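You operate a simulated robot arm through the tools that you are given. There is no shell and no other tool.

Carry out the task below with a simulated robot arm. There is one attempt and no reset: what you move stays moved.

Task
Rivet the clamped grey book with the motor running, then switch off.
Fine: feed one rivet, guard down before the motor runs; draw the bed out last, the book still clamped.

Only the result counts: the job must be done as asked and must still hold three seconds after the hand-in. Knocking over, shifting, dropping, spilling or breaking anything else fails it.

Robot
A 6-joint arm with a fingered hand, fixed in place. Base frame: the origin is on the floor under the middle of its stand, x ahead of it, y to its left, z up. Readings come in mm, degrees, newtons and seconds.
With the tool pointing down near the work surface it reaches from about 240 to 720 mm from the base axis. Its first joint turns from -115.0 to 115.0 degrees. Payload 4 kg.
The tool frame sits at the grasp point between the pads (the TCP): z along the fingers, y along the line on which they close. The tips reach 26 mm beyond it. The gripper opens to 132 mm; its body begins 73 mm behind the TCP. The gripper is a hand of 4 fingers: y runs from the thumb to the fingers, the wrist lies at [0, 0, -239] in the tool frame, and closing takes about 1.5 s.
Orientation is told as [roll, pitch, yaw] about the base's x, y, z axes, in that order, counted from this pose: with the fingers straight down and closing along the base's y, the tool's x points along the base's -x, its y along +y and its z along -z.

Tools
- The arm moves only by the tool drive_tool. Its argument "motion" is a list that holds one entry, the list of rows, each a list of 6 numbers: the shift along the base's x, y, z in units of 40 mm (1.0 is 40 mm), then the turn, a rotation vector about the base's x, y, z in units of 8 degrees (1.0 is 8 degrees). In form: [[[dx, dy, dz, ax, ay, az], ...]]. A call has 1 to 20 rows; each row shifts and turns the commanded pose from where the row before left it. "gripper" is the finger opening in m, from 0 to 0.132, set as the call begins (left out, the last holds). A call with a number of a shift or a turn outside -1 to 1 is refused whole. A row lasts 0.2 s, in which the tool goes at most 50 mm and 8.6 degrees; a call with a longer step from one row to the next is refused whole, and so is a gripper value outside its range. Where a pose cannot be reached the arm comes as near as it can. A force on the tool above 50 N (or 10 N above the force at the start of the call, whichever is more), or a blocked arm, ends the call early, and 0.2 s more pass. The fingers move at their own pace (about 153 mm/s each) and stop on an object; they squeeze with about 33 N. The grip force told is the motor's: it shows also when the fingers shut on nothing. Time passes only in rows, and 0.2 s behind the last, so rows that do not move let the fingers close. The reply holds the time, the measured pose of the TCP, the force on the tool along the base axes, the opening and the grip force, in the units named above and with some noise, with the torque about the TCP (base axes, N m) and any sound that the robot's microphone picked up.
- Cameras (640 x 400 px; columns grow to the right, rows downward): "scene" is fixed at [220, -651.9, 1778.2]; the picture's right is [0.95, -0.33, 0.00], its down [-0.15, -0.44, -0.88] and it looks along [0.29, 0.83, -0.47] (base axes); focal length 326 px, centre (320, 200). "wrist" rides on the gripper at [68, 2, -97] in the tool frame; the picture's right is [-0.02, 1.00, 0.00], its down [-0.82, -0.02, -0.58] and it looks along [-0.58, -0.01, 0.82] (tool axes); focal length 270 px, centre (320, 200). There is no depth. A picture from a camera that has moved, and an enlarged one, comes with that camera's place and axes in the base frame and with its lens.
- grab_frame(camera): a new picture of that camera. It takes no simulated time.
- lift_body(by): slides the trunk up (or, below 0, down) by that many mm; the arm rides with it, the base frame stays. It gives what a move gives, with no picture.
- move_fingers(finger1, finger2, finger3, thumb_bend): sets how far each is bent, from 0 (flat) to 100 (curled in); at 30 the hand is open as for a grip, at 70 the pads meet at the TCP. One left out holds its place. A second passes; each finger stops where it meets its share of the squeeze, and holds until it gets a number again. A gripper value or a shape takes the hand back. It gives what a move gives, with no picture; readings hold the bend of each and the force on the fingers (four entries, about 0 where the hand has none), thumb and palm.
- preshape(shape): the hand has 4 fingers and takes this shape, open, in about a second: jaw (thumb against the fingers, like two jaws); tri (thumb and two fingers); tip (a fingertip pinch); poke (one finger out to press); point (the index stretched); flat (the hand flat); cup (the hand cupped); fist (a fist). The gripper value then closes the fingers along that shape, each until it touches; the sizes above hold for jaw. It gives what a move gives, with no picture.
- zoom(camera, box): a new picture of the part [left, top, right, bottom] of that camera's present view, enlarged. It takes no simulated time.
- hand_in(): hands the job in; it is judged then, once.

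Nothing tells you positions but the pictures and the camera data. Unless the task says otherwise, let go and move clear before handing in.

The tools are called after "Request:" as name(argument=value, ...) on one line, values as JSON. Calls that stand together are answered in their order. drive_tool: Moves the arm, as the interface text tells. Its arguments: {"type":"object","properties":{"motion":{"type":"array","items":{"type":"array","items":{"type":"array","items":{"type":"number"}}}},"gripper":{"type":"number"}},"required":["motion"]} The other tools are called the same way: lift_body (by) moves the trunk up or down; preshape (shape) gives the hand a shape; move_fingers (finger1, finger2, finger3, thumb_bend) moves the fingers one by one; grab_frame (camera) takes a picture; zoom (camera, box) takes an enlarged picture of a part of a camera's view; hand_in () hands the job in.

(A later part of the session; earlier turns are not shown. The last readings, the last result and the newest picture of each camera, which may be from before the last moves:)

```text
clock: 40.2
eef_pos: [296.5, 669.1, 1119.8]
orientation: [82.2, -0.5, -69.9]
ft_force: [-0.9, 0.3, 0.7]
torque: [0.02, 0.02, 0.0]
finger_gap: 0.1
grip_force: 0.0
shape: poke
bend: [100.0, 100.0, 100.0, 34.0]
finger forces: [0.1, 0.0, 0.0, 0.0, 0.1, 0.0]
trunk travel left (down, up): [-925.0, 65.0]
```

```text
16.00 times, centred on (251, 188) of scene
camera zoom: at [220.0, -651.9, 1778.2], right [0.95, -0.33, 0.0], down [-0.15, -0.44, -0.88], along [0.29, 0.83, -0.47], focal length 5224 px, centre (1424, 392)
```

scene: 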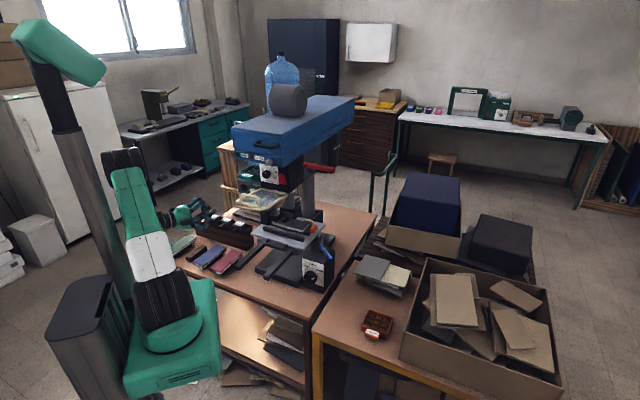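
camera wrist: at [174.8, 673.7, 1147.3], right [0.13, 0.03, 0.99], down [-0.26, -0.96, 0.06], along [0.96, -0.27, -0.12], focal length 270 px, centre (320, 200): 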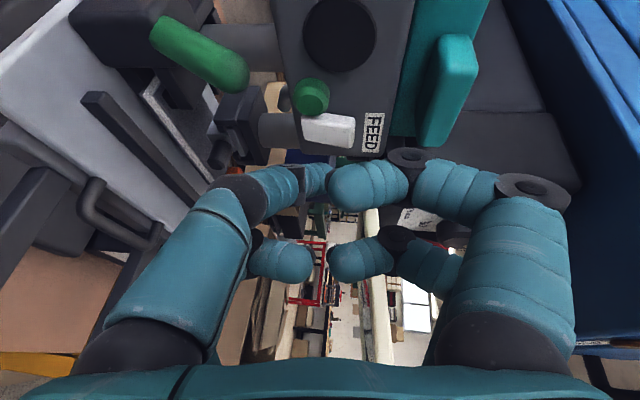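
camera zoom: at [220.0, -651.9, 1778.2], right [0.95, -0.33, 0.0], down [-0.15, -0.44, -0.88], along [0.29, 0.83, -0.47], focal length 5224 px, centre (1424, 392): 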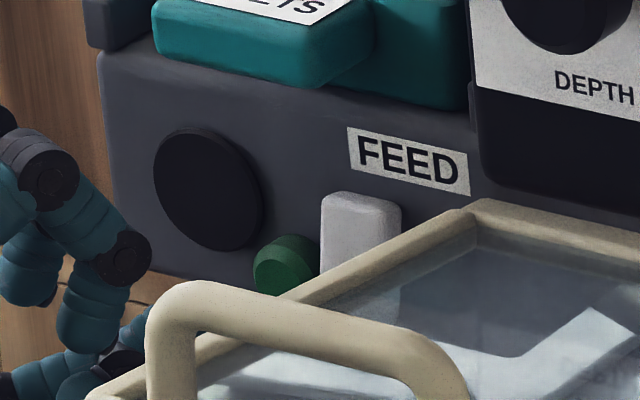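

Request:
drive_tool(motion=[[[0.233, 0.085, -0.034, 0, 0, 0], [0.2, 0.073, -0.03, 0, 0, 0]]])

Request:
drive_tool(motion=[[[0.07, 0.025, -0.01, 0, 0, 0], [0.07, 0.025, -0.01, 0, 0, 0]]])

Request:
zoom(camera="wrist", box=[240, 90, 400, 210])

Request:
zoom(camera="scene", box=[235, 178, 267, 198])

```text
clock: 40.8
eef_pos: [312.3, 674.5, 1117.5]
orientation: [82.2, -0.4, -69.9]
ft_force: [-0.2, -0.6, -0.2]
torque: [0.01, 0.02, 0.01]
finger_gap: 0.0
grip_force: 0.2
shape: poke
bend: [100.0, 100.0, 100.0, 34.0]
finger forces: [0.1, 0.0, 0.1, 0.0, 0.2, 0.0]
trunk travel left (down, up): [-925.0, 65.0]
```

```text
clock: 41.4
eef_pos: [317.9, 676.9, 1117.9]
orientation: [82.2, -0.5, -69.9]
ft_force: [-2.1, -1.4, 0.0]
torque: [0.0, 0.0, 0.02]
finger_gap: 0.2
grip_force: 0.0
shape: poke
bend: [100.0, 100.0, 100.0, 34.0]
finger forces: [0.0, 0.0, 0.0, 0.0, 2.6, 0.0]
trunk travel left (down, up): [-925.0, 65.0]
heard: click
```

```text
3.33 times, centred on (320, 150) of wrist
camera zoom: at [206.0, 709.8, 1131.7], right [0.13, 0.03, 0.99], down [-0.26, -0.96, 0.06], along [0.96, -0.27, -0.12], focal length 901 px, centre (320, 367)
```

zoom: 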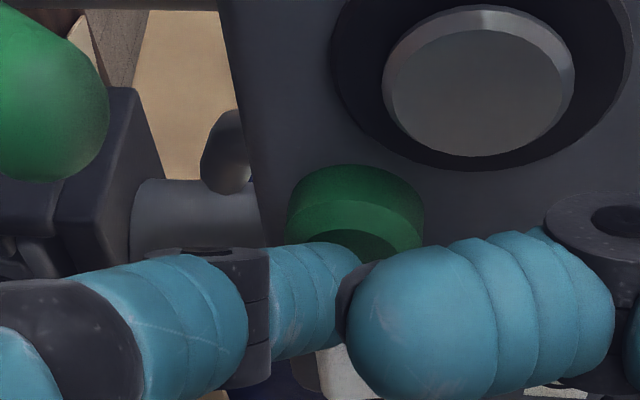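

```text
16.00 times, centred on (251, 188) of scene
camera zoom: at [220.0, -651.9, 1778.2], right [0.95, -0.33, 0.0], down [-0.15, -0.44, -0.88], along [0.29, 0.83, -0.47], focal length 5224 px, centre (1424, 392)
```

zoom: 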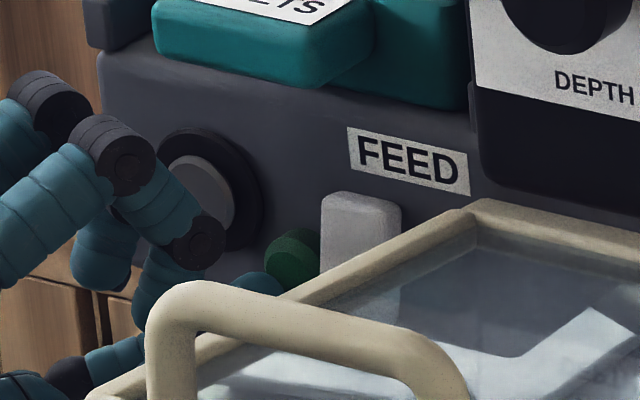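

A click, and one rivet has appeared in the feeder's round window: one rivet fed. I back straight out so the button isn't pressed twice.

Request:
drive_tool(motion=[[[-0.35, -0.127, 0.05, 0, 0, 0], [-0.5, -0.18, 0.05, 0, 0, 0], [-0.8, -0.3, 0.1, 0, 0, 0]]])

Request:
grab_frame(camera="wrist")

Request:
zoom(camera="scene", box=[230, 140, 310, 240])

Request:
zoom(camera="wrist", box=[220, 30, 400, 150])

```text
clock: 42.2
eef_pos: [253.3, 651.8, 1125.0]
orientation: [82.2, -0.4, -69.9]
ft_force: [-0.2, -0.1, 0.0]
torque: [0.0, 0.02, -0.03]
finger_gap: 0.0
grip_force: 0.1
shape: poke
bend: [100.0, 100.0, 100.0, 34.0]
finger forces: [0.0, 0.0, 0.1, 0.1, 0.0, 0.0]
trunk travel left (down, up): [-925.0, 65.0]
```

```text
taken
camera wrist: at [141.0, 684.4, 1139.5], right [0.13, 0.03, 0.99], down [-0.26, -0.96, 0.06], along [0.96, -0.27, -0.12], focal length 270 px, centre (320, 200)
```

wrist: 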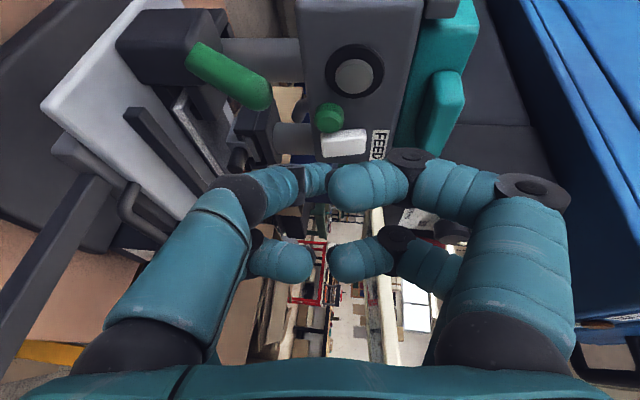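

```text
4.00 times, centred on (270, 190) of scene
camera zoom: at [220.0, -651.9, 1778.2], right [0.95, -0.33, 0.0], down [-0.15, -0.44, -0.88], along [0.29, 0.83, -0.47], focal length 1306 px, centre (520, 240)
```

zoom: 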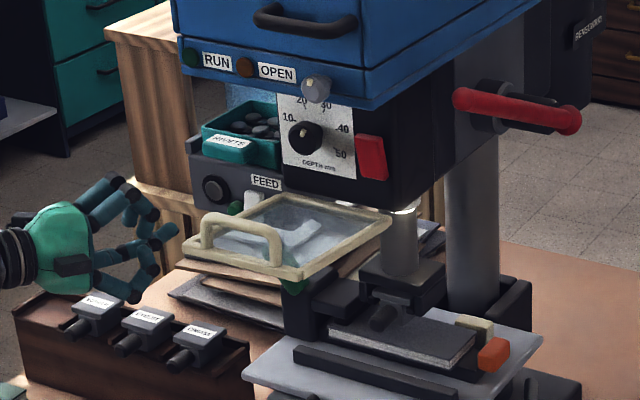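

```text
3.33 times, centred on (310, 90) of wrist
camera zoom: at [141.0, 684.4, 1139.5], right [0.13, 0.03, 0.99], down [-0.26, -0.96, 0.06], along [0.96, -0.27, -0.12], focal length 901 px, centre (353, 567)
```

zoom: 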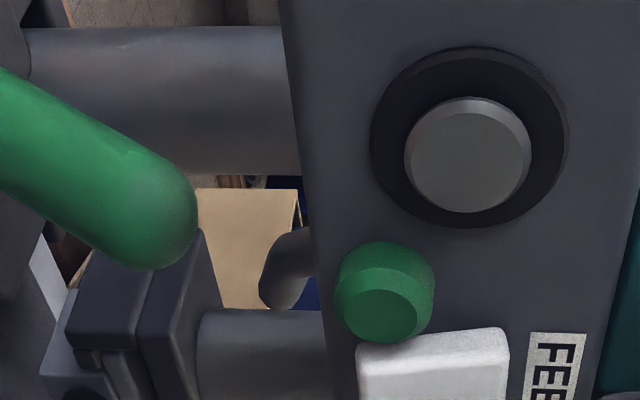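

Now the guard: its frame is raised level (front bar at U≈555, z≈1175, hinge at about U≈723, z≈1158), with a handle standing on the front bar. I'll make a fist to push that handle down along its arc; first I look at the fist's size.

Request:
drive_tool(motion=[[[-0.8, -0.3, 0.2, 0, 0, 0], [-0.4, -0.6, 0.6, 0, 0, 0]]])

Request:
preshape(shape="fist")

Request:
grab_frame(camera="wrist")

Request:
zoom(camera="scene", box=[150, 140, 290, 230])

```text
clock: 42.8
eef_pos: [204.6, 617.2, 1155.1]
orientation: [82.2, -0.3, -69.8]
ft_force: [0.2, -0.5, 0.5]
torque: [0.0, -0.02, 0.01]
finger_gap: 0.0
grip_force: 0.2
shape: poke
bend: [100.0, 100.0, 100.0, 34.0]
finger forces: [0.0, 0.0, 0.1, 0.0, 0.1, 0.0]
trunk travel left (down, up): [-925.0, 65.0]
```

```text
clock: 43.7
eef_pos: [204.2, 618.6, 1154.0]
orientation: [82.2, -0.4, -69.9]
ft_force: [-0.1, 0.1, 0.2]
torque: [-0.06, 0.01, -0.04]
finger_gap: 0.0
grip_force: 0.0
shape: fist
bend: [100.0, 99.0, 100.0, 53.0]
finger forces: [0.0, 0.1, 0.0, 0.0, 0.0, 0.0]
trunk travel left (down, up): [-925.0, 65.0]
```

```text
taken
camera wrist: at [93.3, 650.9, 1168.9], right [0.13, 0.03, 0.99], down [-0.26, -0.96, 0.06], along [0.96, -0.27, -0.12], focal length 270 px, centre (320, 200)
```

wrist: 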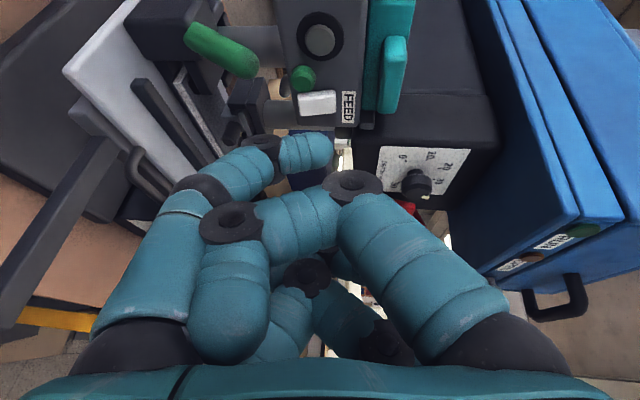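

```text
4.44 times, centred on (220, 185) of scene
camera zoom: at [220.0, -651.9, 1778.2], right [0.95, -0.33, 0.0], down [-0.15, -0.44, -0.88], along [0.29, 0.83, -0.47], focal length 1451 px, centre (764, 267)
```

zoom: 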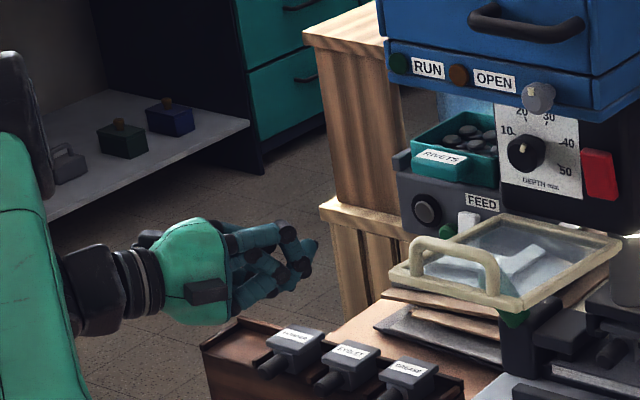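

The fist is compact enough. I'll bring it up and over in front of the machine, above the guard's handle.

Request:
drive_tool(motion=[[[-0.2, -0.2, 0.92, 0, 0, 0.6], [-0.2, -0.2, 0.92, 0, 0, 0.6], [-0.2, -0.2, 0.92, 0, 0, 0.6], [-0.2, -0.2, 0.92, 0, 0, 0.6], [0.5, -0.9, 0, 0, 0, 0.725], [0.5, -0.9, 0, 0, 0, 0], [0.5, -0.9, 0, 0, 0, 0], [0.5, -0.9, 0, 0, 0, 0], [0.46, -0.85, 0, 0, 0, 0]]])

Request:
grab_frame(camera="wrist")

Request:
grab_frame(camera="scene")

```text
clock: 45.7
eef_pos: [269.6, 417.3, 1308.6]
orientation: [82.1, -0.2, -44.9]
ft_force: [-0.2, 0.1, 0.0]
torque: [-0.01, -0.01, 0.01]
finger_gap: 0.2
grip_force: 0.0
shape: fist
bend: [100.0, 99.0, 100.0, 53.0]
finger forces: [0.0, 0.0, 0.0, 0.0, 0.0, 0.0]
out of reach, approached as far as the arm can: row 9
trunk travel left (down, up): [-925.0, 65.0]
```

```text
taken
camera wrist: at [156.6, 398.1, 1322.5], right [0.11, 0.08, 0.99], down [0.17, -0.98, 0.06], along [0.98, 0.16, -0.12], focal length 270 px, centre (320, 200)
```

wrist: 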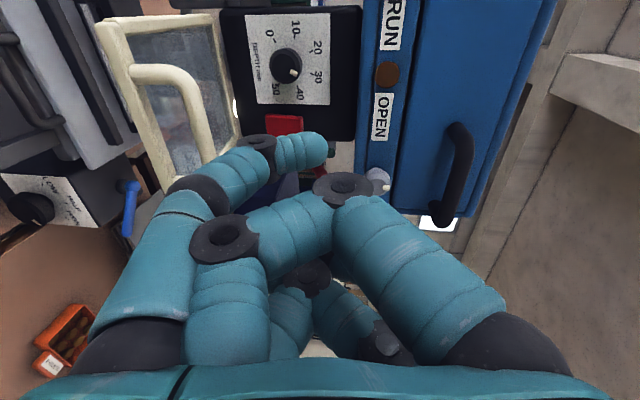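

```text
taken
```

scene: 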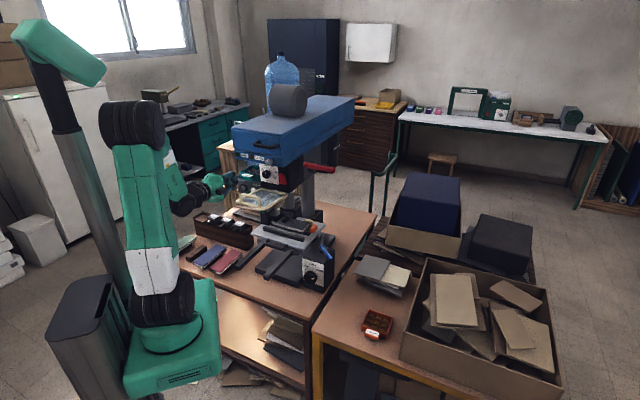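

I can see the guard's handle just ahead and below. I bring the fist forward over it, leaving clearance to the grey knob on the head.

Request:
drive_tool(motion=[[[0.482, 0.394, -0.155, 0, 0, 0], [0.482, 0.394, -0.155, 0, 0, 0], [0.482, 0.394, -0.155, 0, 0, 0]]])

Request:
grab_frame(camera="wrist")

Request:
zoom(camera="scene", box=[200, 140, 300, 215])

```text
clock: 46.5
eef_pos: [331.2, 464.2, 1290.4]
orientation: [82.1, -0.4, -44.9]
ft_force: [-0.7, -0.6, -0.2]
torque: [-0.01, -0.02, 0.02]
finger_gap: 0.1
grip_force: 0.0
shape: fist
bend: [100.0, 99.0, 100.0, 53.0]
finger forces: [0.1, 0.0, 0.0, 0.1, 0.0, 0.1]
trunk travel left (down, up): [-925.0, 65.0]
```

```text
taken
camera wrist: at [216.8, 445.7, 1305.9], right [0.11, 0.08, 0.99], down [0.17, -0.98, 0.06], along [0.98, 0.16, -0.12], focal length 270 px, centre (320, 200)
```

wrist: 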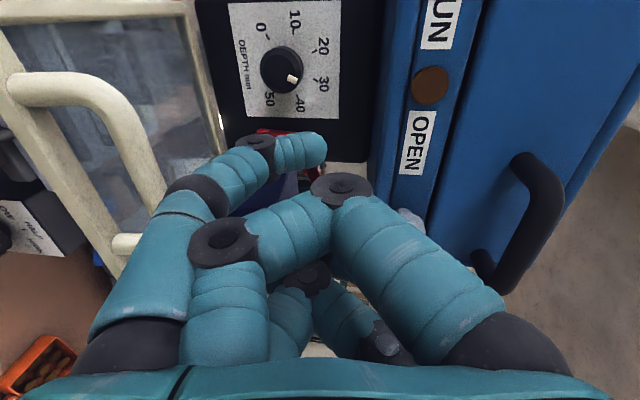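

```text
5.33 times, centred on (250, 178) of scene
camera zoom: at [220.0, -651.9, 1778.2], right [0.95, -0.33, 0.0], down [-0.15, -0.44, -0.88], along [0.29, 0.83, -0.47], focal length 1741 px, centre (693, 320)
```

zoom: 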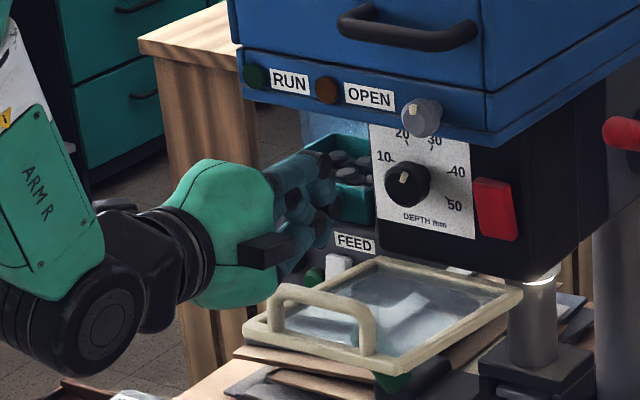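

The fist is right above the handle. Now pressing down in small steps.

Request:
drive_tool(motion=[[[0, 0, -0.25, 0, 0, 0], [0, 0, -0.25, 0, 0, 0], [0, 0, -0.25, 0, 0, 0]]])

Request:
zoom(camera="scene", box=[200, 140, 300, 215])

```text
clock: 47.3
eef_pos: [332.1, 464.0, 1259.5]
orientation: [82.1, -0.4, -44.9]
ft_force: [0.8, -0.6, -0.3]
torque: [-0.02, 0.01, 0.01]
finger_gap: 0.0
grip_force: 0.0
shape: fist
bend: [100.0, 99.0, 100.0, 53.0]
finger forces: [0.0, 0.1, 0.0, 0.0, 0.1, 0.0]
trunk travel left (down, up): [-925.0, 65.0]
```

```text
5.33 times, centred on (250, 178) of scene
camera zoom: at [220.0, -651.9, 1778.2], right [0.95, -0.33, 0.0], down [-0.15, -0.44, -0.88], along [0.29, 0.83, -0.47], focal length 1741 px, centre (693, 320)
```

zoom: 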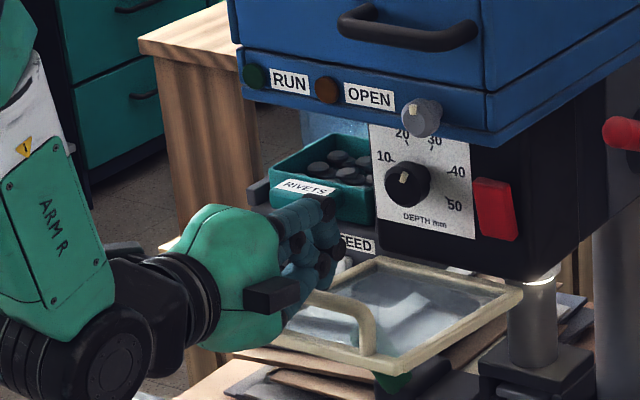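

Request:
drive_tool(motion=[[[0, 0, -0.25, 0, 0, 0], [0, 0, -0.25, 0, 0, 0], [0, 0, -0.25, 0, 0, 0]]])

Request:
zoom(camera="scene", box=[200, 140, 300, 215])

Request:
grab_frame(camera="wrist")

```text
clock: 48.1
eef_pos: [332.4, 463.7, 1228.0]
orientation: [82.0, -0.5, -44.9]
ft_force: [0.2, -0.1, 0.7]
torque: [0.02, 0.0, 0.0]
finger_gap: 0.0
grip_force: 0.2
shape: fist
bend: [100.0, 99.0, 100.0, 53.0]
finger forces: [0.0, 0.1, 0.0, 0.0, 0.0, 0.1]
trunk travel left (down, up): [-925.0, 65.0]
```

```text
5.33 times, centred on (250, 178) of scene
camera zoom: at [220.0, -651.9, 1778.2], right [0.95, -0.33, 0.0], down [-0.15, -0.44, -0.88], along [0.29, 0.83, -0.47], focal length 1741 px, centre (693, 320)
```

zoom: 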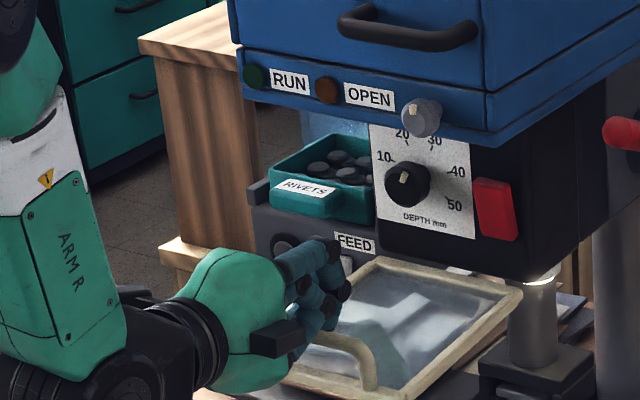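

```text
taken
camera wrist: at [216.9, 445.2, 1243.5], right [0.11, 0.08, 0.99], down [0.17, -0.98, 0.06], along [0.98, 0.16, -0.12], focal length 270 px, centre (320, 200)
```

wrist: 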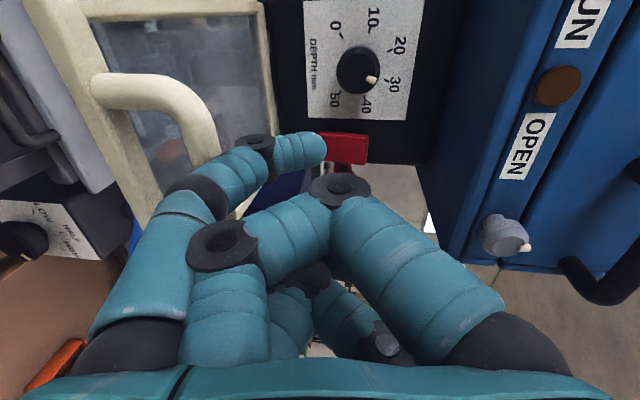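

The guard is swinging down with hardly any resistance. I continue along its arc.

Request:
drive_tool(motion=[[[0, 0, -0.35, 0, 0, 0], [0.02, 0.02, -0.35, 0, 0, 0], [0.05, 0.05, -0.35, 0, 0, 0], [0.08, 0.08, -0.35, 0, 0, 0]]])

Request:
zoom(camera="scene", box=[200, 140, 300, 215])

Request:
grab_frame(camera="wrist")

```text
clock: 49.1
eef_pos: [339.7, 472.4, 1173.9]
orientation: [82.0, -0.4, -44.9]
ft_force: [-0.2, 0.4, 0.5]
torque: [-0.02, 0.0, 0.0]
finger_gap: 0.0
grip_force: 0.0
shape: fist
bend: [100.0, 99.0, 100.0, 53.0]
finger forces: [0.0, 0.0, 0.0, 0.0, 0.1, 0.0]
trunk travel left (down, up): [-925.0, 65.0]
```

```text
5.33 times, centred on (250, 178) of scene
camera zoom: at [220.0, -651.9, 1778.2], right [0.95, -0.33, 0.0], down [-0.15, -0.44, -0.88], along [0.29, 0.83, -0.47], focal length 1741 px, centre (693, 320)
```

zoom: 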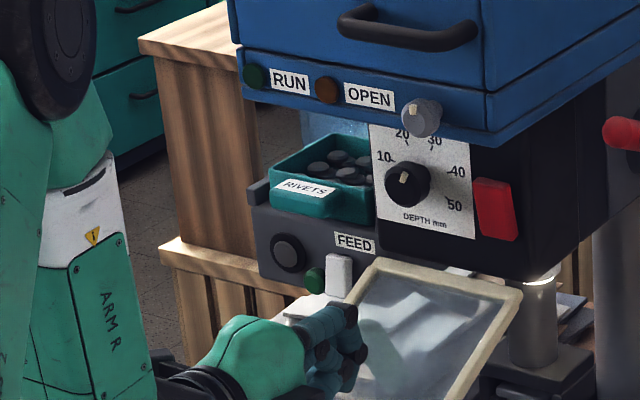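

```text
taken
camera wrist: at [225.0, 453.2, 1188.6], right [0.11, 0.08, 0.99], down [0.17, -0.98, 0.06], along [0.98, 0.16, -0.12], focal length 270 px, centre (320, 200)
```

wrist: 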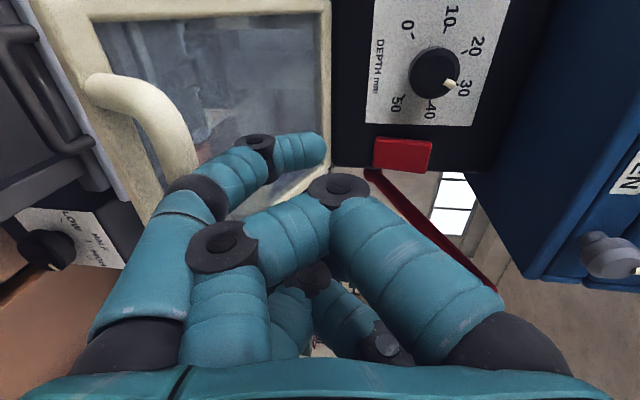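

Request:
drive_tool(motion=[[[0.1, 0.1, -0.35, 0, 0, 0], [0.15, 0.15, -0.33, 0, 0, 0], [0.18, 0.18, -0.3, 0, 0, 0], [0.2, 0.2, -0.28, 0, 0, 0]]])

Request:
zoom(camera="scene", box=[200, 140, 320, 230])

Request:
grab_frame(camera="wrist")

```text
clock: 50.1
eef_pos: [362.9, 496.5, 1122.9]
orientation: [82.2, -0.4, -44.9]
ft_force: [0.2, 0.0, -0.1]
torque: [0.03, 0.02, -0.01]
finger_gap: 0.2
grip_force: 0.1
shape: fist
bend: [100.0, 99.0, 100.0, 53.0]
finger forces: [0.1, 0.1, 0.0, 0.0, 0.0, 0.0]
trunk travel left (down, up): [-925.0, 65.0]
```

```text
4.44 times, centred on (260, 185) of scene
camera zoom: at [220.0, -651.9, 1778.2], right [0.95, -0.33, 0.0], down [-0.15, -0.44, -0.88], along [0.29, 0.83, -0.47], focal length 1451 px, centre (587, 267)
```

zoom: 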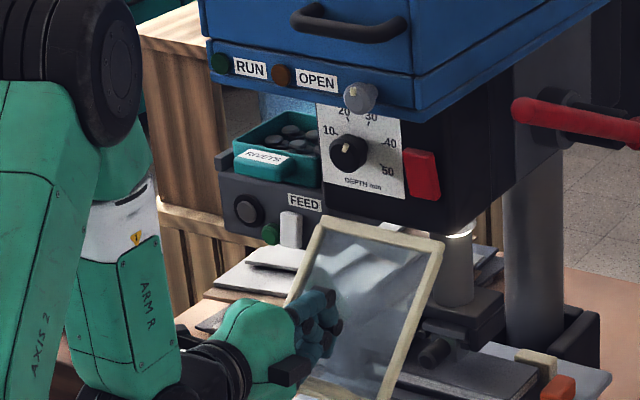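

```text
taken
camera wrist: at [249.3, 476.9, 1138.5], right [0.11, 0.08, 0.99], down [0.17, -0.98, 0.06], along [0.98, 0.16, -0.12], focal length 270 px, centre (320, 200)
```

wrist: 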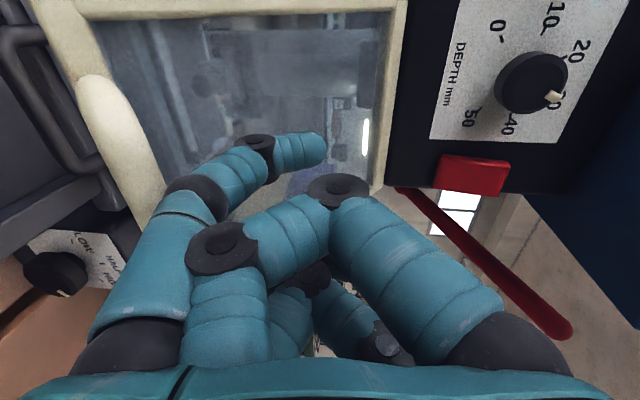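

Request:
drive_tool(motion=[[[0.2, 0.2, -0.25, 0, 0, 0], [0.21, 0.21, -0.22, 0, 0, 0], [0.22, 0.22, -0.18, 0, 0, 0], [0.23, 0.23, -0.12, 0, 0, 0]]])

Request:
zoom(camera="scene", box=[200, 140, 320, 230])

Request:
grab_frame(camera="wrist")

```text
clock: 51.1
eef_pos: [396.8, 530.2, 1092.8]
orientation: [82.1, -0.3, -45.0]
ft_force: [0.0, -0.2, 0.6]
torque: [-0.03, -0.01, 0.01]
finger_gap: 0.1
grip_force: 0.1
shape: fist
bend: [100.0, 99.0, 100.0, 53.0]
finger forces: [0.0, 0.0, 0.0, 0.0, 0.3, 0.0]
trunk travel left (down, up): [-925.0, 65.0]
```

```text
4.44 times, centred on (260, 185) of scene
camera zoom: at [220.0, -651.9, 1778.2], right [0.95, -0.33, 0.0], down [-0.15, -0.44, -0.88], along [0.29, 0.83, -0.47], focal length 1451 px, centre (587, 267)
```

zoom: 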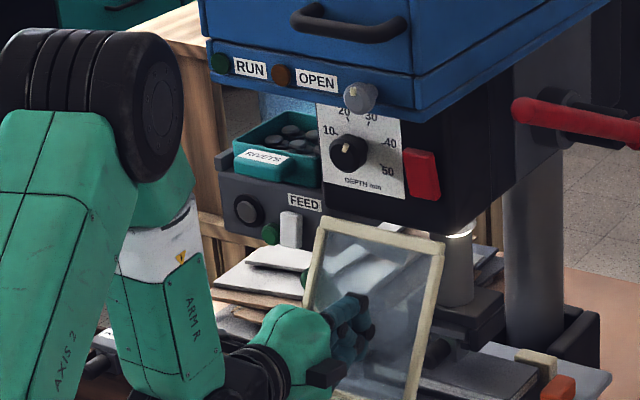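

```text
taken
camera wrist: at [283.3, 512.0, 1107.8], right [0.11, 0.08, 0.99], down [0.17, -0.98, 0.06], along [0.98, 0.16, -0.12], focal length 270 px, centre (320, 200)
```

wrist: 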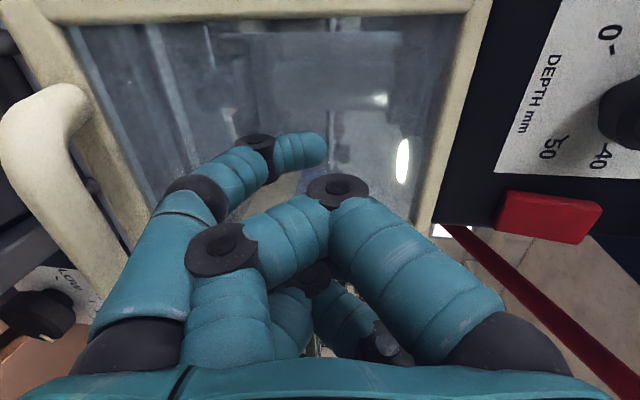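

Request:
drive_tool(motion=[[[0.15, 0.15, -0.12, 0, 0, 0], [0.15, 0.15, -0.12, 0, 0, 0], [0.15, 0.15, -0.12, 0, 0, 0]]])

Request:
zoom(camera="scene", box=[200, 140, 320, 230])

Request:
grab_frame(camera="wrist")

```text
clock: 51.9
eef_pos: [414.8, 549.1, 1081.2]
orientation: [82.2, -0.5, -44.9]
ft_force: [-0.6, -0.7, 1.3]
torque: [0.03, 0.0, -0.01]
finger_gap: 0.0
grip_force: 0.0
shape: fist
bend: [100.0, 99.0, 100.0, 53.0]
finger forces: [0.0, 0.1, 0.0, 0.0, 0.7, 0.1]
trunk travel left (down, up): [-925.0, 65.0]
```

```text
4.44 times, centred on (260, 185) of scene
camera zoom: at [220.0, -651.9, 1778.2], right [0.95, -0.33, 0.0], down [-0.15, -0.44, -0.88], along [0.29, 0.83, -0.47], focal length 1451 px, centre (587, 267)
```

zoom: 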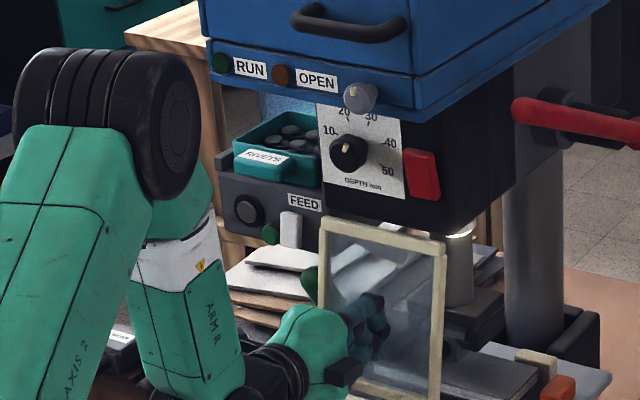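

```text
taken
camera wrist: at [300.5, 530.2, 1094.7], right [0.11, 0.08, 0.99], down [0.17, -0.98, 0.06], along [0.98, 0.16, -0.12], focal length 270 px, centre (320, 200)
```

wrist: 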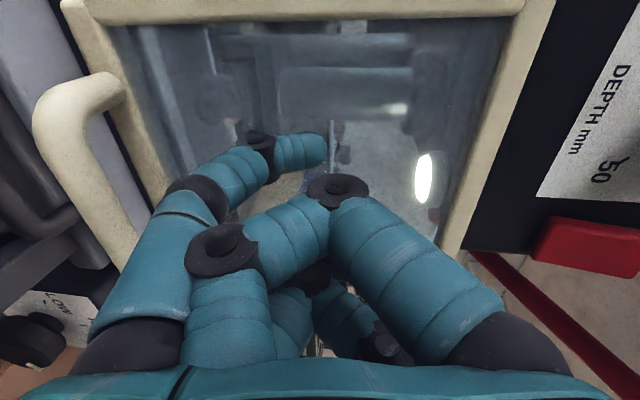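

Request:
drive_tool(motion=[[[0.08, 0.08, -0.03, 0, 0, 0], [0.08, 0.08, -0.03, 0, 0, 0], [0.08, 0.08, -0.03, 0, 0, 0]]])

Request:
zoom(camera="scene", box=[200, 140, 320, 230])

Request:
grab_frame(camera="wrist")

```text
clock: 52.7
eef_pos: [424.2, 558.7, 1075.1]
orientation: [82.1, -0.4, -45.0]
ft_force: [-0.7, 0.5, 0.6]
torque: [-0.01, 0.01, 0.05]
finger_gap: 0.2
grip_force: 0.0
shape: fist
bend: [100.0, 99.0, 100.0, 53.0]
finger forces: [0.0, 0.0, 0.1, 0.0, 0.1, 0.1]
trunk travel left (down, up): [-925.0, 65.0]
```

```text
4.44 times, centred on (260, 185) of scene
camera zoom: at [220.0, -651.9, 1778.2], right [0.95, -0.33, 0.0], down [-0.15, -0.44, -0.88], along [0.29, 0.83, -0.47], focal length 1451 px, centre (587, 267)
```

zoom: 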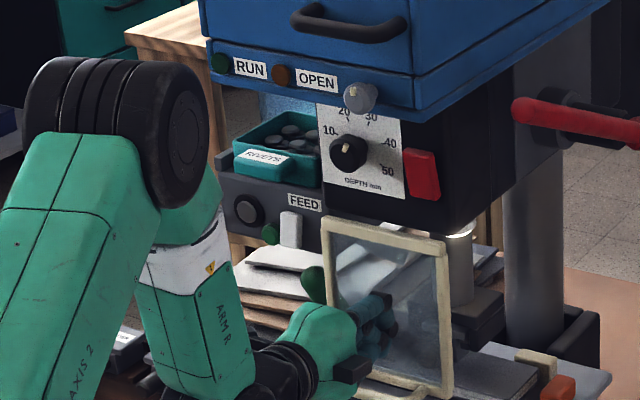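

```text
taken
camera wrist: at [310.1, 540.4, 1089.4], right [0.11, 0.08, 0.99], down [0.17, -0.98, 0.06], along [0.98, 0.16, -0.12], focal length 270 px, centre (320, 200)
```

wrist: 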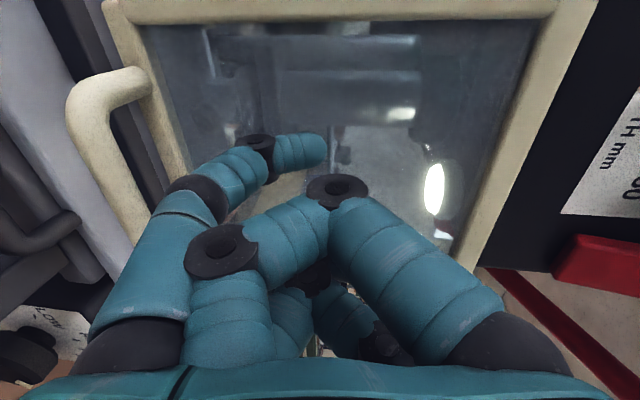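

Request:
drive_tool(motion=[[[0.08, 0.08, 0, 0, 0, 0], [0.08, 0.08, 0, 0, 0, 0], [0.08, 0.08, 0, 0, 0, 0]]])

Request:
zoom(camera="scene", box=[200, 140, 320, 230])

```text
clock: 53.5
eef_pos: [430.4, 566.3, 1074.8]
orientation: [82.0, -0.5, -44.9]
ft_force: [-16.2, -17.0, -6.6]
torque: [-0.17, -0.08, 0.46]
finger_gap: 0.3
grip_force: 0.0
shape: fist
bend: [100.0, 99.0, 100.0, 60.0]
finger forces: [0.1, 0.1, 0.0, 0.0, 24.2, 0.0]
trunk travel left (down, up): [-925.0, 65.0]
```

```text
4.44 times, centred on (260, 185) of scene
camera zoom: at [220.0, -651.9, 1778.2], right [0.95, -0.33, 0.0], down [-0.15, -0.44, -0.88], along [0.29, 0.83, -0.47], focal length 1451 px, centre (587, 267)
```

zoom: 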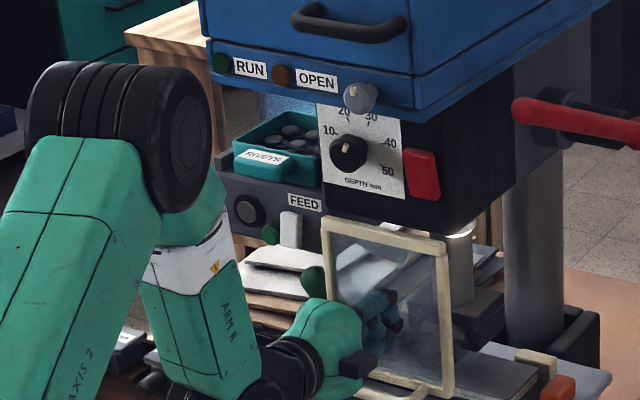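

The guard is at its stop (closed). I back away straight out, above its handle, and check it stays down.

Request:
drive_tool(motion=[[[-0.3, -0.3, 0.1, 0, 0, 0], [-0.7, -0.7, 0.2, 0, 0, 0], [-0.8, -0.8, 0.2, 0, 0, 0], [-0.8, -0.8, 0.2, 0, 0, 0]]])

Request:
zoom(camera="scene", box=[200, 140, 320, 230])

Request:
grab_frame(camera="wrist")

```text
clock: 54.5
eef_pos: [329.9, 462.9, 1102.2]
orientation: [82.3, -0.4, -44.9]
ft_force: [-0.3, -0.5, 0.2]
torque: [-0.01, 0.01, 0.0]
finger_gap: 0.1
grip_force: 0.0
shape: fist
bend: [100.0, 99.0, 100.0, 53.0]
finger forces: [0.0, 0.0, 0.0, 0.1, 0.0, 0.0]
trunk travel left (down, up): [-925.0, 65.0]
```

```text
4.44 times, centred on (260, 185) of scene
camera zoom: at [220.0, -651.9, 1778.2], right [0.95, -0.33, 0.0], down [-0.15, -0.44, -0.88], along [0.29, 0.83, -0.47], focal length 1451 px, centre (587, 267)
```

zoom: 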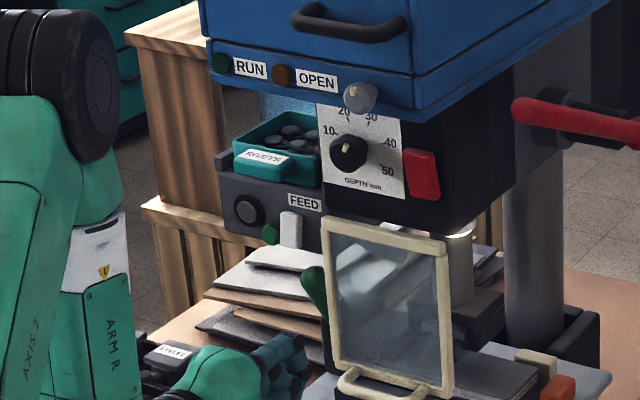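

```text
taken
camera wrist: at [214.8, 444.2, 1118.1], right [0.11, 0.08, 0.99], down [0.17, -0.98, 0.06], along [0.98, 0.16, -0.12], focal length 270 px, centre (320, 200)
```

wrist: 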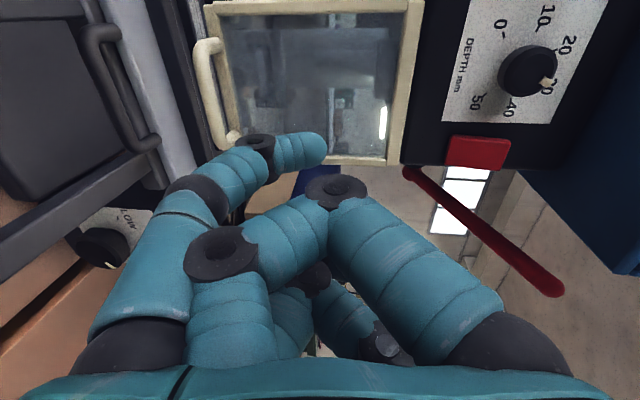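

The guard stays down. While here I'll switch the work light back off, as it was: poke shape again, straight at the lower end of the white rocker.

Request:
preshape(shape="poke")

Request:
drive_tool(motion=[[[-0.725, 0.725, 0.05, 0, 0, 0], [-0.725, 0.725, 0.05, 0, 0, 0], [-0.725, 0.725, 0.05, 0, 0, 0], [0.64, 0.64, 0, 0, 0, 0], [0.64, 0.64, 0, 0, 0, 0], [0.64, 0.64, 0, 0, 0, 0]]])

Request:
grab_frame(camera="wrist")

Request:
zoom(camera="wrist", box=[240, 90, 400, 210])

Request:
zoom(camera="scene", box=[225, 170, 275, 205])

```text
clock: 55.4
eef_pos: [330.3, 464.0, 1101.3]
orientation: [82.3, -0.4, -44.9]
ft_force: [-0.5, -0.3, 0.3]
torque: [0.03, 0.01, -0.02]
finger_gap: 0.0
grip_force: 0.0
shape: poke
bend: [100.0, 100.0, 100.0, 34.0]
finger forces: [0.0, 0.0, 0.0, 0.0, 0.1, 0.0]
trunk travel left (down, up): [-925.0, 65.0]
```

```text
clock: 56.8
eef_pos: [321.1, 626.0, 1108.0]
orientation: [82.0, -0.4, -44.9]
ft_force: [0.3, 0.1, -0.7]
torque: [-0.05, 0.0, 0.02]
finger_gap: 0.1
grip_force: 0.0
shape: poke
bend: [100.0, 100.0, 100.0, 34.0]
finger forces: [0.0, 0.1, 0.1, 0.1, 0.0, 0.0]
trunk travel left (down, up): [-925.0, 65.0]
```

```text
taken
camera wrist: at [207.2, 606.8, 1122.7], right [0.11, 0.08, 0.99], down [0.17, -0.98, 0.06], along [0.98, 0.16, -0.12], focal length 270 px, centre (320, 200)
```

wrist: 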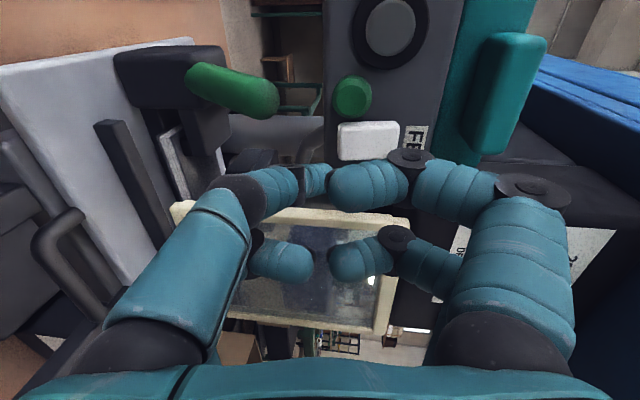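

```text
3.33 times, centred on (320, 150) of wrist
camera zoom: at [207.2, 606.8, 1122.7], right [0.11, 0.08, 0.99], down [0.17, -0.98, 0.06], along [0.98, 0.16, -0.12], focal length 901 px, centre (320, 367)
```

zoom: 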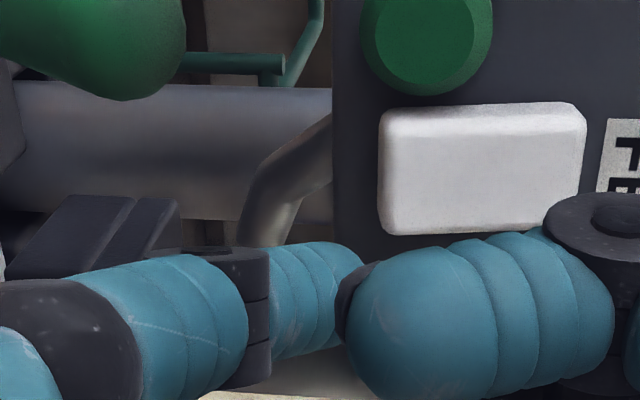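

```text
11.43 times, centred on (250, 188) of scene
camera zoom: at [220.0, -651.9, 1778.2], right [0.95, -0.33, 0.0], down [-0.15, -0.44, -0.88], along [0.29, 0.83, -0.47], focal length 3732 px, centre (1120, 343)
```

zoom: 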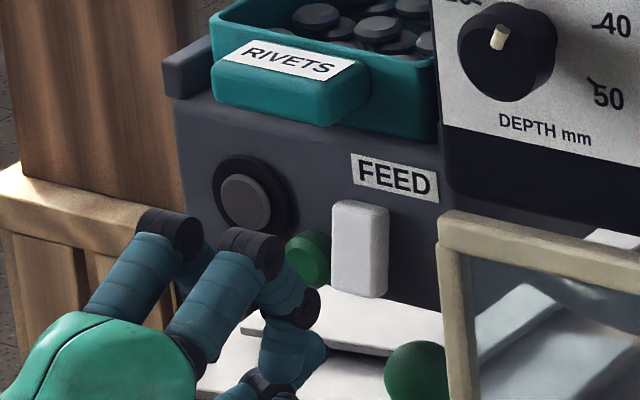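

The white rocker's lower end is at z≈1111; I raise the tip slightly and press there.

Request:
drive_tool(motion=[[[0.15, 0.15, 0.24, 0, 0, 0], [0.2, 0.2, 0, 0, 0, 0]]])

Request:
drive_tool(motion=[[[0.06, 0.06, 0, 0, 0, 0], [0.06, 0.06, 0, 0, 0, 0], [0.06, 0.06, 0, 0, 0, 0]]])

Request:
zoom(camera="wrist", box=[240, 90, 400, 210])

Request:
zoom(camera="scene", box=[225, 170, 275, 205])

```text
clock: 57.4
eef_pos: [335.5, 640.2, 1116.2]
orientation: [82.2, -0.4, -45.0]
ft_force: [0.4, -0.4, 1.0]
torque: [-0.04, -0.02, 0.01]
finger_gap: 0.2
grip_force: 0.0
shape: poke
bend: [100.0, 100.0, 100.0, 34.0]
finger forces: [0.0, 0.0, 0.1, 0.0, 0.0, 0.1]
trunk travel left (down, up): [-925.0, 65.0]
```

```text
clock: 58.2
eef_pos: [340.6, 648.0, 1119.3]
orientation: [82.2, -0.4, -44.8]
ft_force: [0.3, -0.3, -0.3]
torque: [0.01, -0.01, 0.01]
finger_gap: 0.0
grip_force: 0.0
shape: poke
bend: [100.0, 100.0, 100.0, 34.0]
finger forces: [0.0, 0.0, 0.0, 0.1, 0.3, 0.0]
trunk travel left (down, up): [-925.0, 65.0]
heard: click
```

```text
3.33 times, centred on (320, 150) of wrist
camera zoom: at [226.9, 628.5, 1133.5], right [0.11, 0.08, 0.99], down [0.17, -0.98, 0.06], along [0.98, 0.16, -0.12], focal length 901 px, centre (320, 367)
```

zoom: 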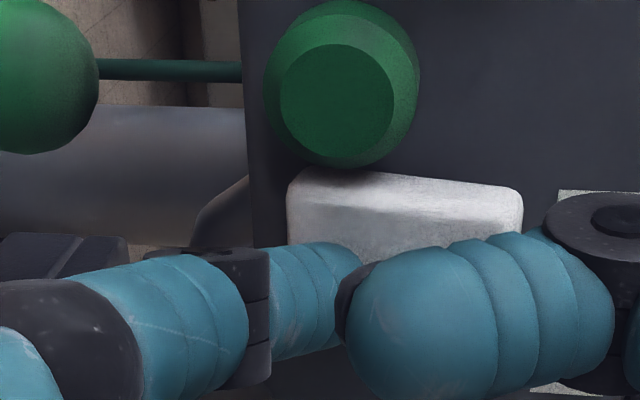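

```text
11.43 times, centred on (250, 188) of scene
camera zoom: at [220.0, -651.9, 1778.2], right [0.95, -0.33, 0.0], down [-0.15, -0.44, -0.88], along [0.29, 0.83, -0.47], focal length 3732 px, centre (1120, 343)
```

zoom: 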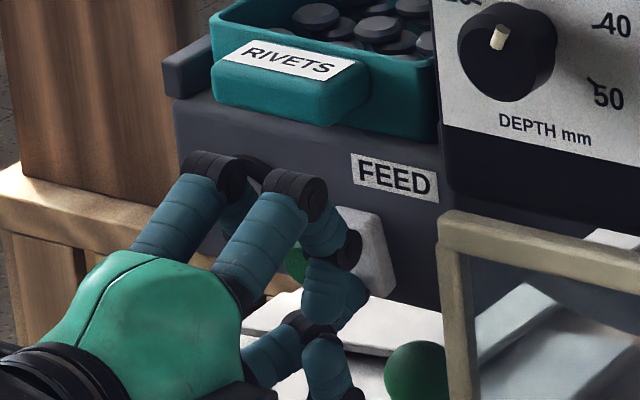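

Another click: the light's rocker is back as it was. Now I move over to look at the red switch from close by.

Request:
drive_tool(motion=[[[-0.5, -0.5, 0, 0, 0, 0], [-0.8, -0.8, 0, 0, 0, 0], [-0.8, -0.8, 0, 0, 0, 0], [0.6, -0.6, 0.69, 0, 0, 0], [0.6, -0.6, 0.69, 0, 0, 0], [0.6, -0.6, 0.69, 0, 0, 0], [0.6, -0.6, 0.69, 0, 0, 0]]])

Request:
grab_frame(camera="wrist")

Request:
zoom(camera="wrist", box=[270, 80, 430, 180])

Request:
zoom(camera="scene", box=[225, 140, 325, 215])

```text
clock: 59.8
eef_pos: [352.5, 469.2, 1229.3]
orientation: [82.2, -0.4, -44.9]
ft_force: [-0.5, -0.3, 0.0]
torque: [0.01, -0.01, 0.0]
finger_gap: 0.0
grip_force: 0.1
shape: poke
bend: [100.0, 100.0, 100.0, 34.0]
finger forces: [0.0, 0.0, 0.0, 0.0, 0.0, 0.0]
trunk travel left (down, up): [-925.0, 65.0]
```

```text
taken
camera wrist: at [238.7, 450.4, 1243.5], right [0.11, 0.08, 0.99], down [0.17, -0.98, 0.06], along [0.98, 0.16, -0.12], focal length 270 px, centre (320, 200)
```

wrist: 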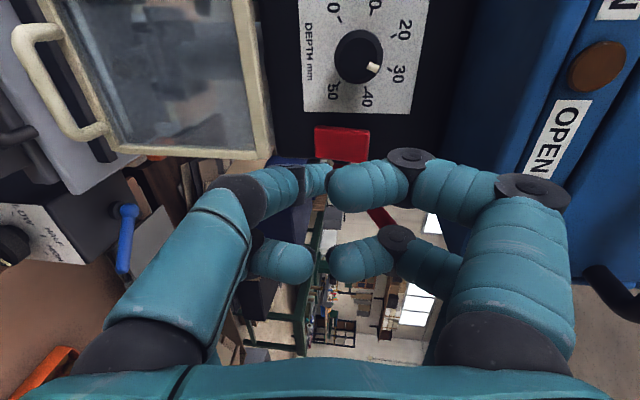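

```text
4.00 times, centred on (350, 130) of wrist
camera zoom: at [238.7, 450.4, 1243.5], right [0.11, 0.08, 0.99], down [0.17, -0.98, 0.06], along [0.98, 0.16, -0.12], focal length 1081 px, centre (200, 480)
```

zoom: 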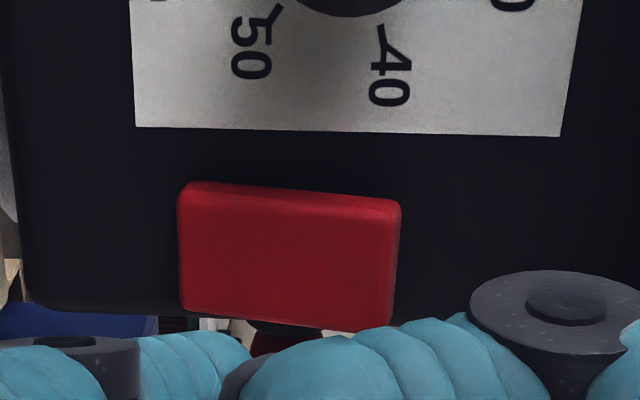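

```text
5.33 times, centred on (275, 178) of scene
camera zoom: at [220.0, -651.9, 1778.2], right [0.95, -0.33, 0.0], down [-0.15, -0.44, -0.88], along [0.29, 0.83, -0.47], focal length 1741 px, centre (560, 320)
```

zoom: 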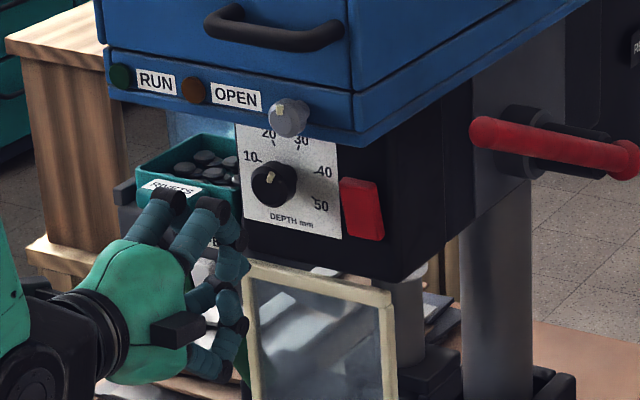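

The red switch is a rocker of the same kind, tilted top-out like the lamp switch was when off, so I'll press its upper end. The hand must stay under the head (underside z≈1317), so I tilt it to point slightly upward.

Request:
drive_tool(motion=[[[0, 0, 0, 0.575, -0.575, 0], [0, 0, 0, 0.575, -0.575, 0], [0, 0, 0, 0.575, -0.575, 0], [0, 0, 0, 0.575, -0.575, 0], [0.668, 0.297, -0.017, 0, 0, 0], [0.668, 0.297, -0.017, 0, 0, 0], [0.5, 0.2, 0, 0, 0, 0]]])

Request:
grab_frame(camera="wrist")

Request:
zoom(camera="wrist", box=[240, 90, 400, 210])

Request:
zoom(camera="scene", box=[225, 140, 325, 215])

```text
clock: 61.4
eef_pos: [427.9, 502.1, 1228.1]
orientation: [108.2, -0.5, -45.1]
ft_force: [0.3, 0.5, -0.4]
torque: [-0.01, -0.03, -0.01]
finger_gap: 0.0
grip_force: 0.1
shape: poke
bend: [100.0, 100.0, 100.0, 34.0]
finger forces: [0.0, 0.0, 0.0, 0.0, 0.0, 0.0]
trunk travel left (down, up): [-925.0, 65.0]
```

```text
taken
camera wrist: at [315.5, 486.6, 1199.3], right [-0.21, -0.23, 0.95], down [0.19, -0.96, -0.19], along [0.96, 0.14, 0.24], focal length 270 px, centre (320, 200)
```

wrist: 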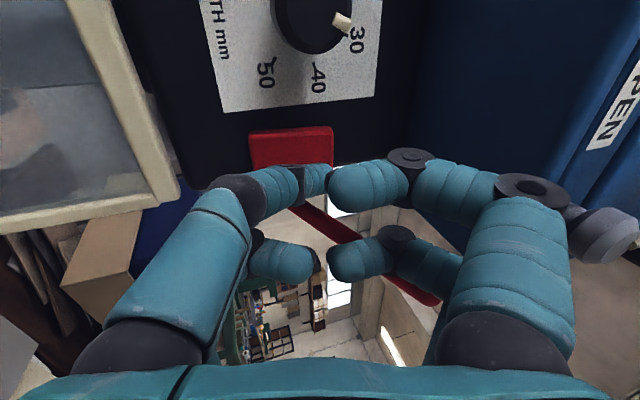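

```text
3.33 times, centred on (320, 150) of wrist
camera zoom: at [315.5, 486.6, 1199.3], right [-0.21, -0.23, 0.95], down [0.19, -0.96, -0.19], along [0.96, 0.14, 0.24], focal length 901 px, centre (320, 367)
```

zoom: 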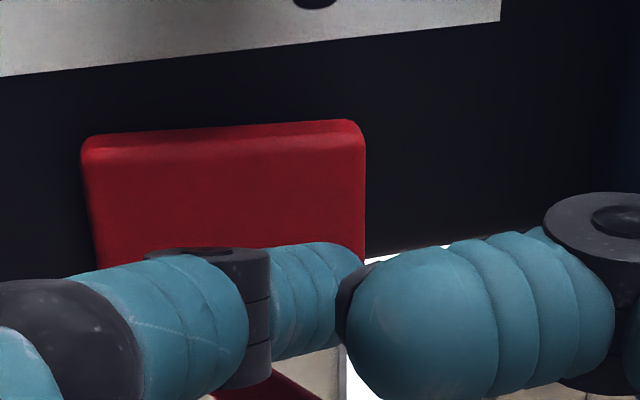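

```text
5.33 times, centred on (275, 178) of scene
camera zoom: at [220.0, -651.9, 1778.2], right [0.95, -0.33, 0.0], down [-0.15, -0.44, -0.88], along [0.29, 0.83, -0.47], focal length 1741 px, centre (560, 320)
```

zoom: 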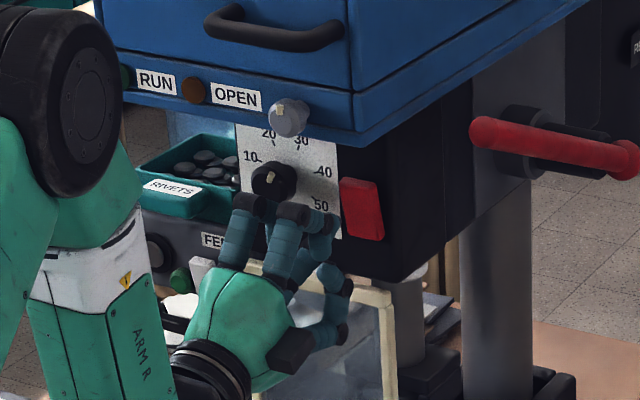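

Request:
drive_tool(motion=[[[0.18, 0.18, 0, 0, 0, 0], [0.17, 0.17, 0, 0, 0, 0]]])

Request:
zoom(camera="wrist", box=[240, 90, 400, 210])

Request:
zoom(camera="scene", box=[255, 160, 305, 195])

```text
clock: 62.0
eef_pos: [440.8, 514.8, 1226.0]
orientation: [108.3, -0.5, -45.1]
ft_force: [-0.5, 0.2, 0.7]
torque: [0.02, 0.02, 0.0]
finger_gap: 0.0
grip_force: 0.1
shape: poke
bend: [100.0, 100.0, 100.0, 34.0]
finger forces: [0.0, 0.0, 0.1, 0.1, 0.0, 0.1]
trunk travel left (down, up): [-925.0, 65.0]
```

```text
3.33 times, centred on (320, 150) of wrist
camera zoom: at [329.7, 498.5, 1198.0], right [-0.21, -0.23, 0.95], down [0.19, -0.96, -0.19], along [0.96, 0.14, 0.24], focal length 901 px, centre (320, 367)
```

zoom: 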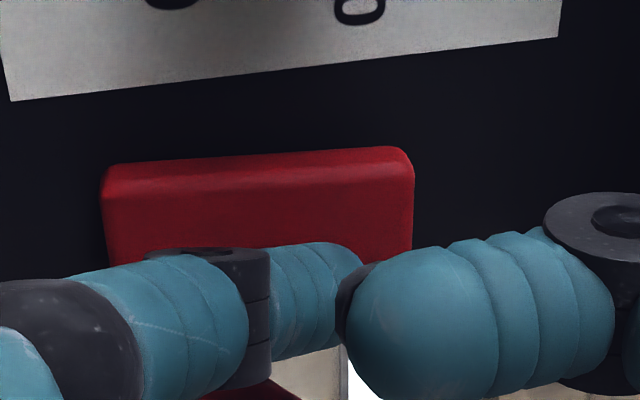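

```text
11.43 times, centred on (280, 178) of scene
camera zoom: at [220.0, -651.9, 1778.2], right [0.95, -0.33, 0.0], down [-0.15, -0.44, -0.88], along [0.29, 0.83, -0.47], focal length 3732 px, centre (777, 457)
```

zoom: 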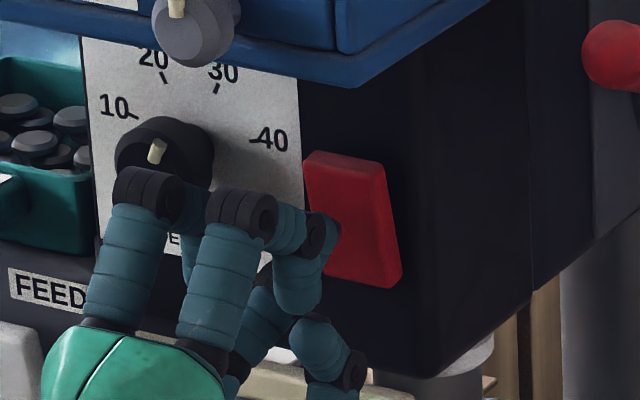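

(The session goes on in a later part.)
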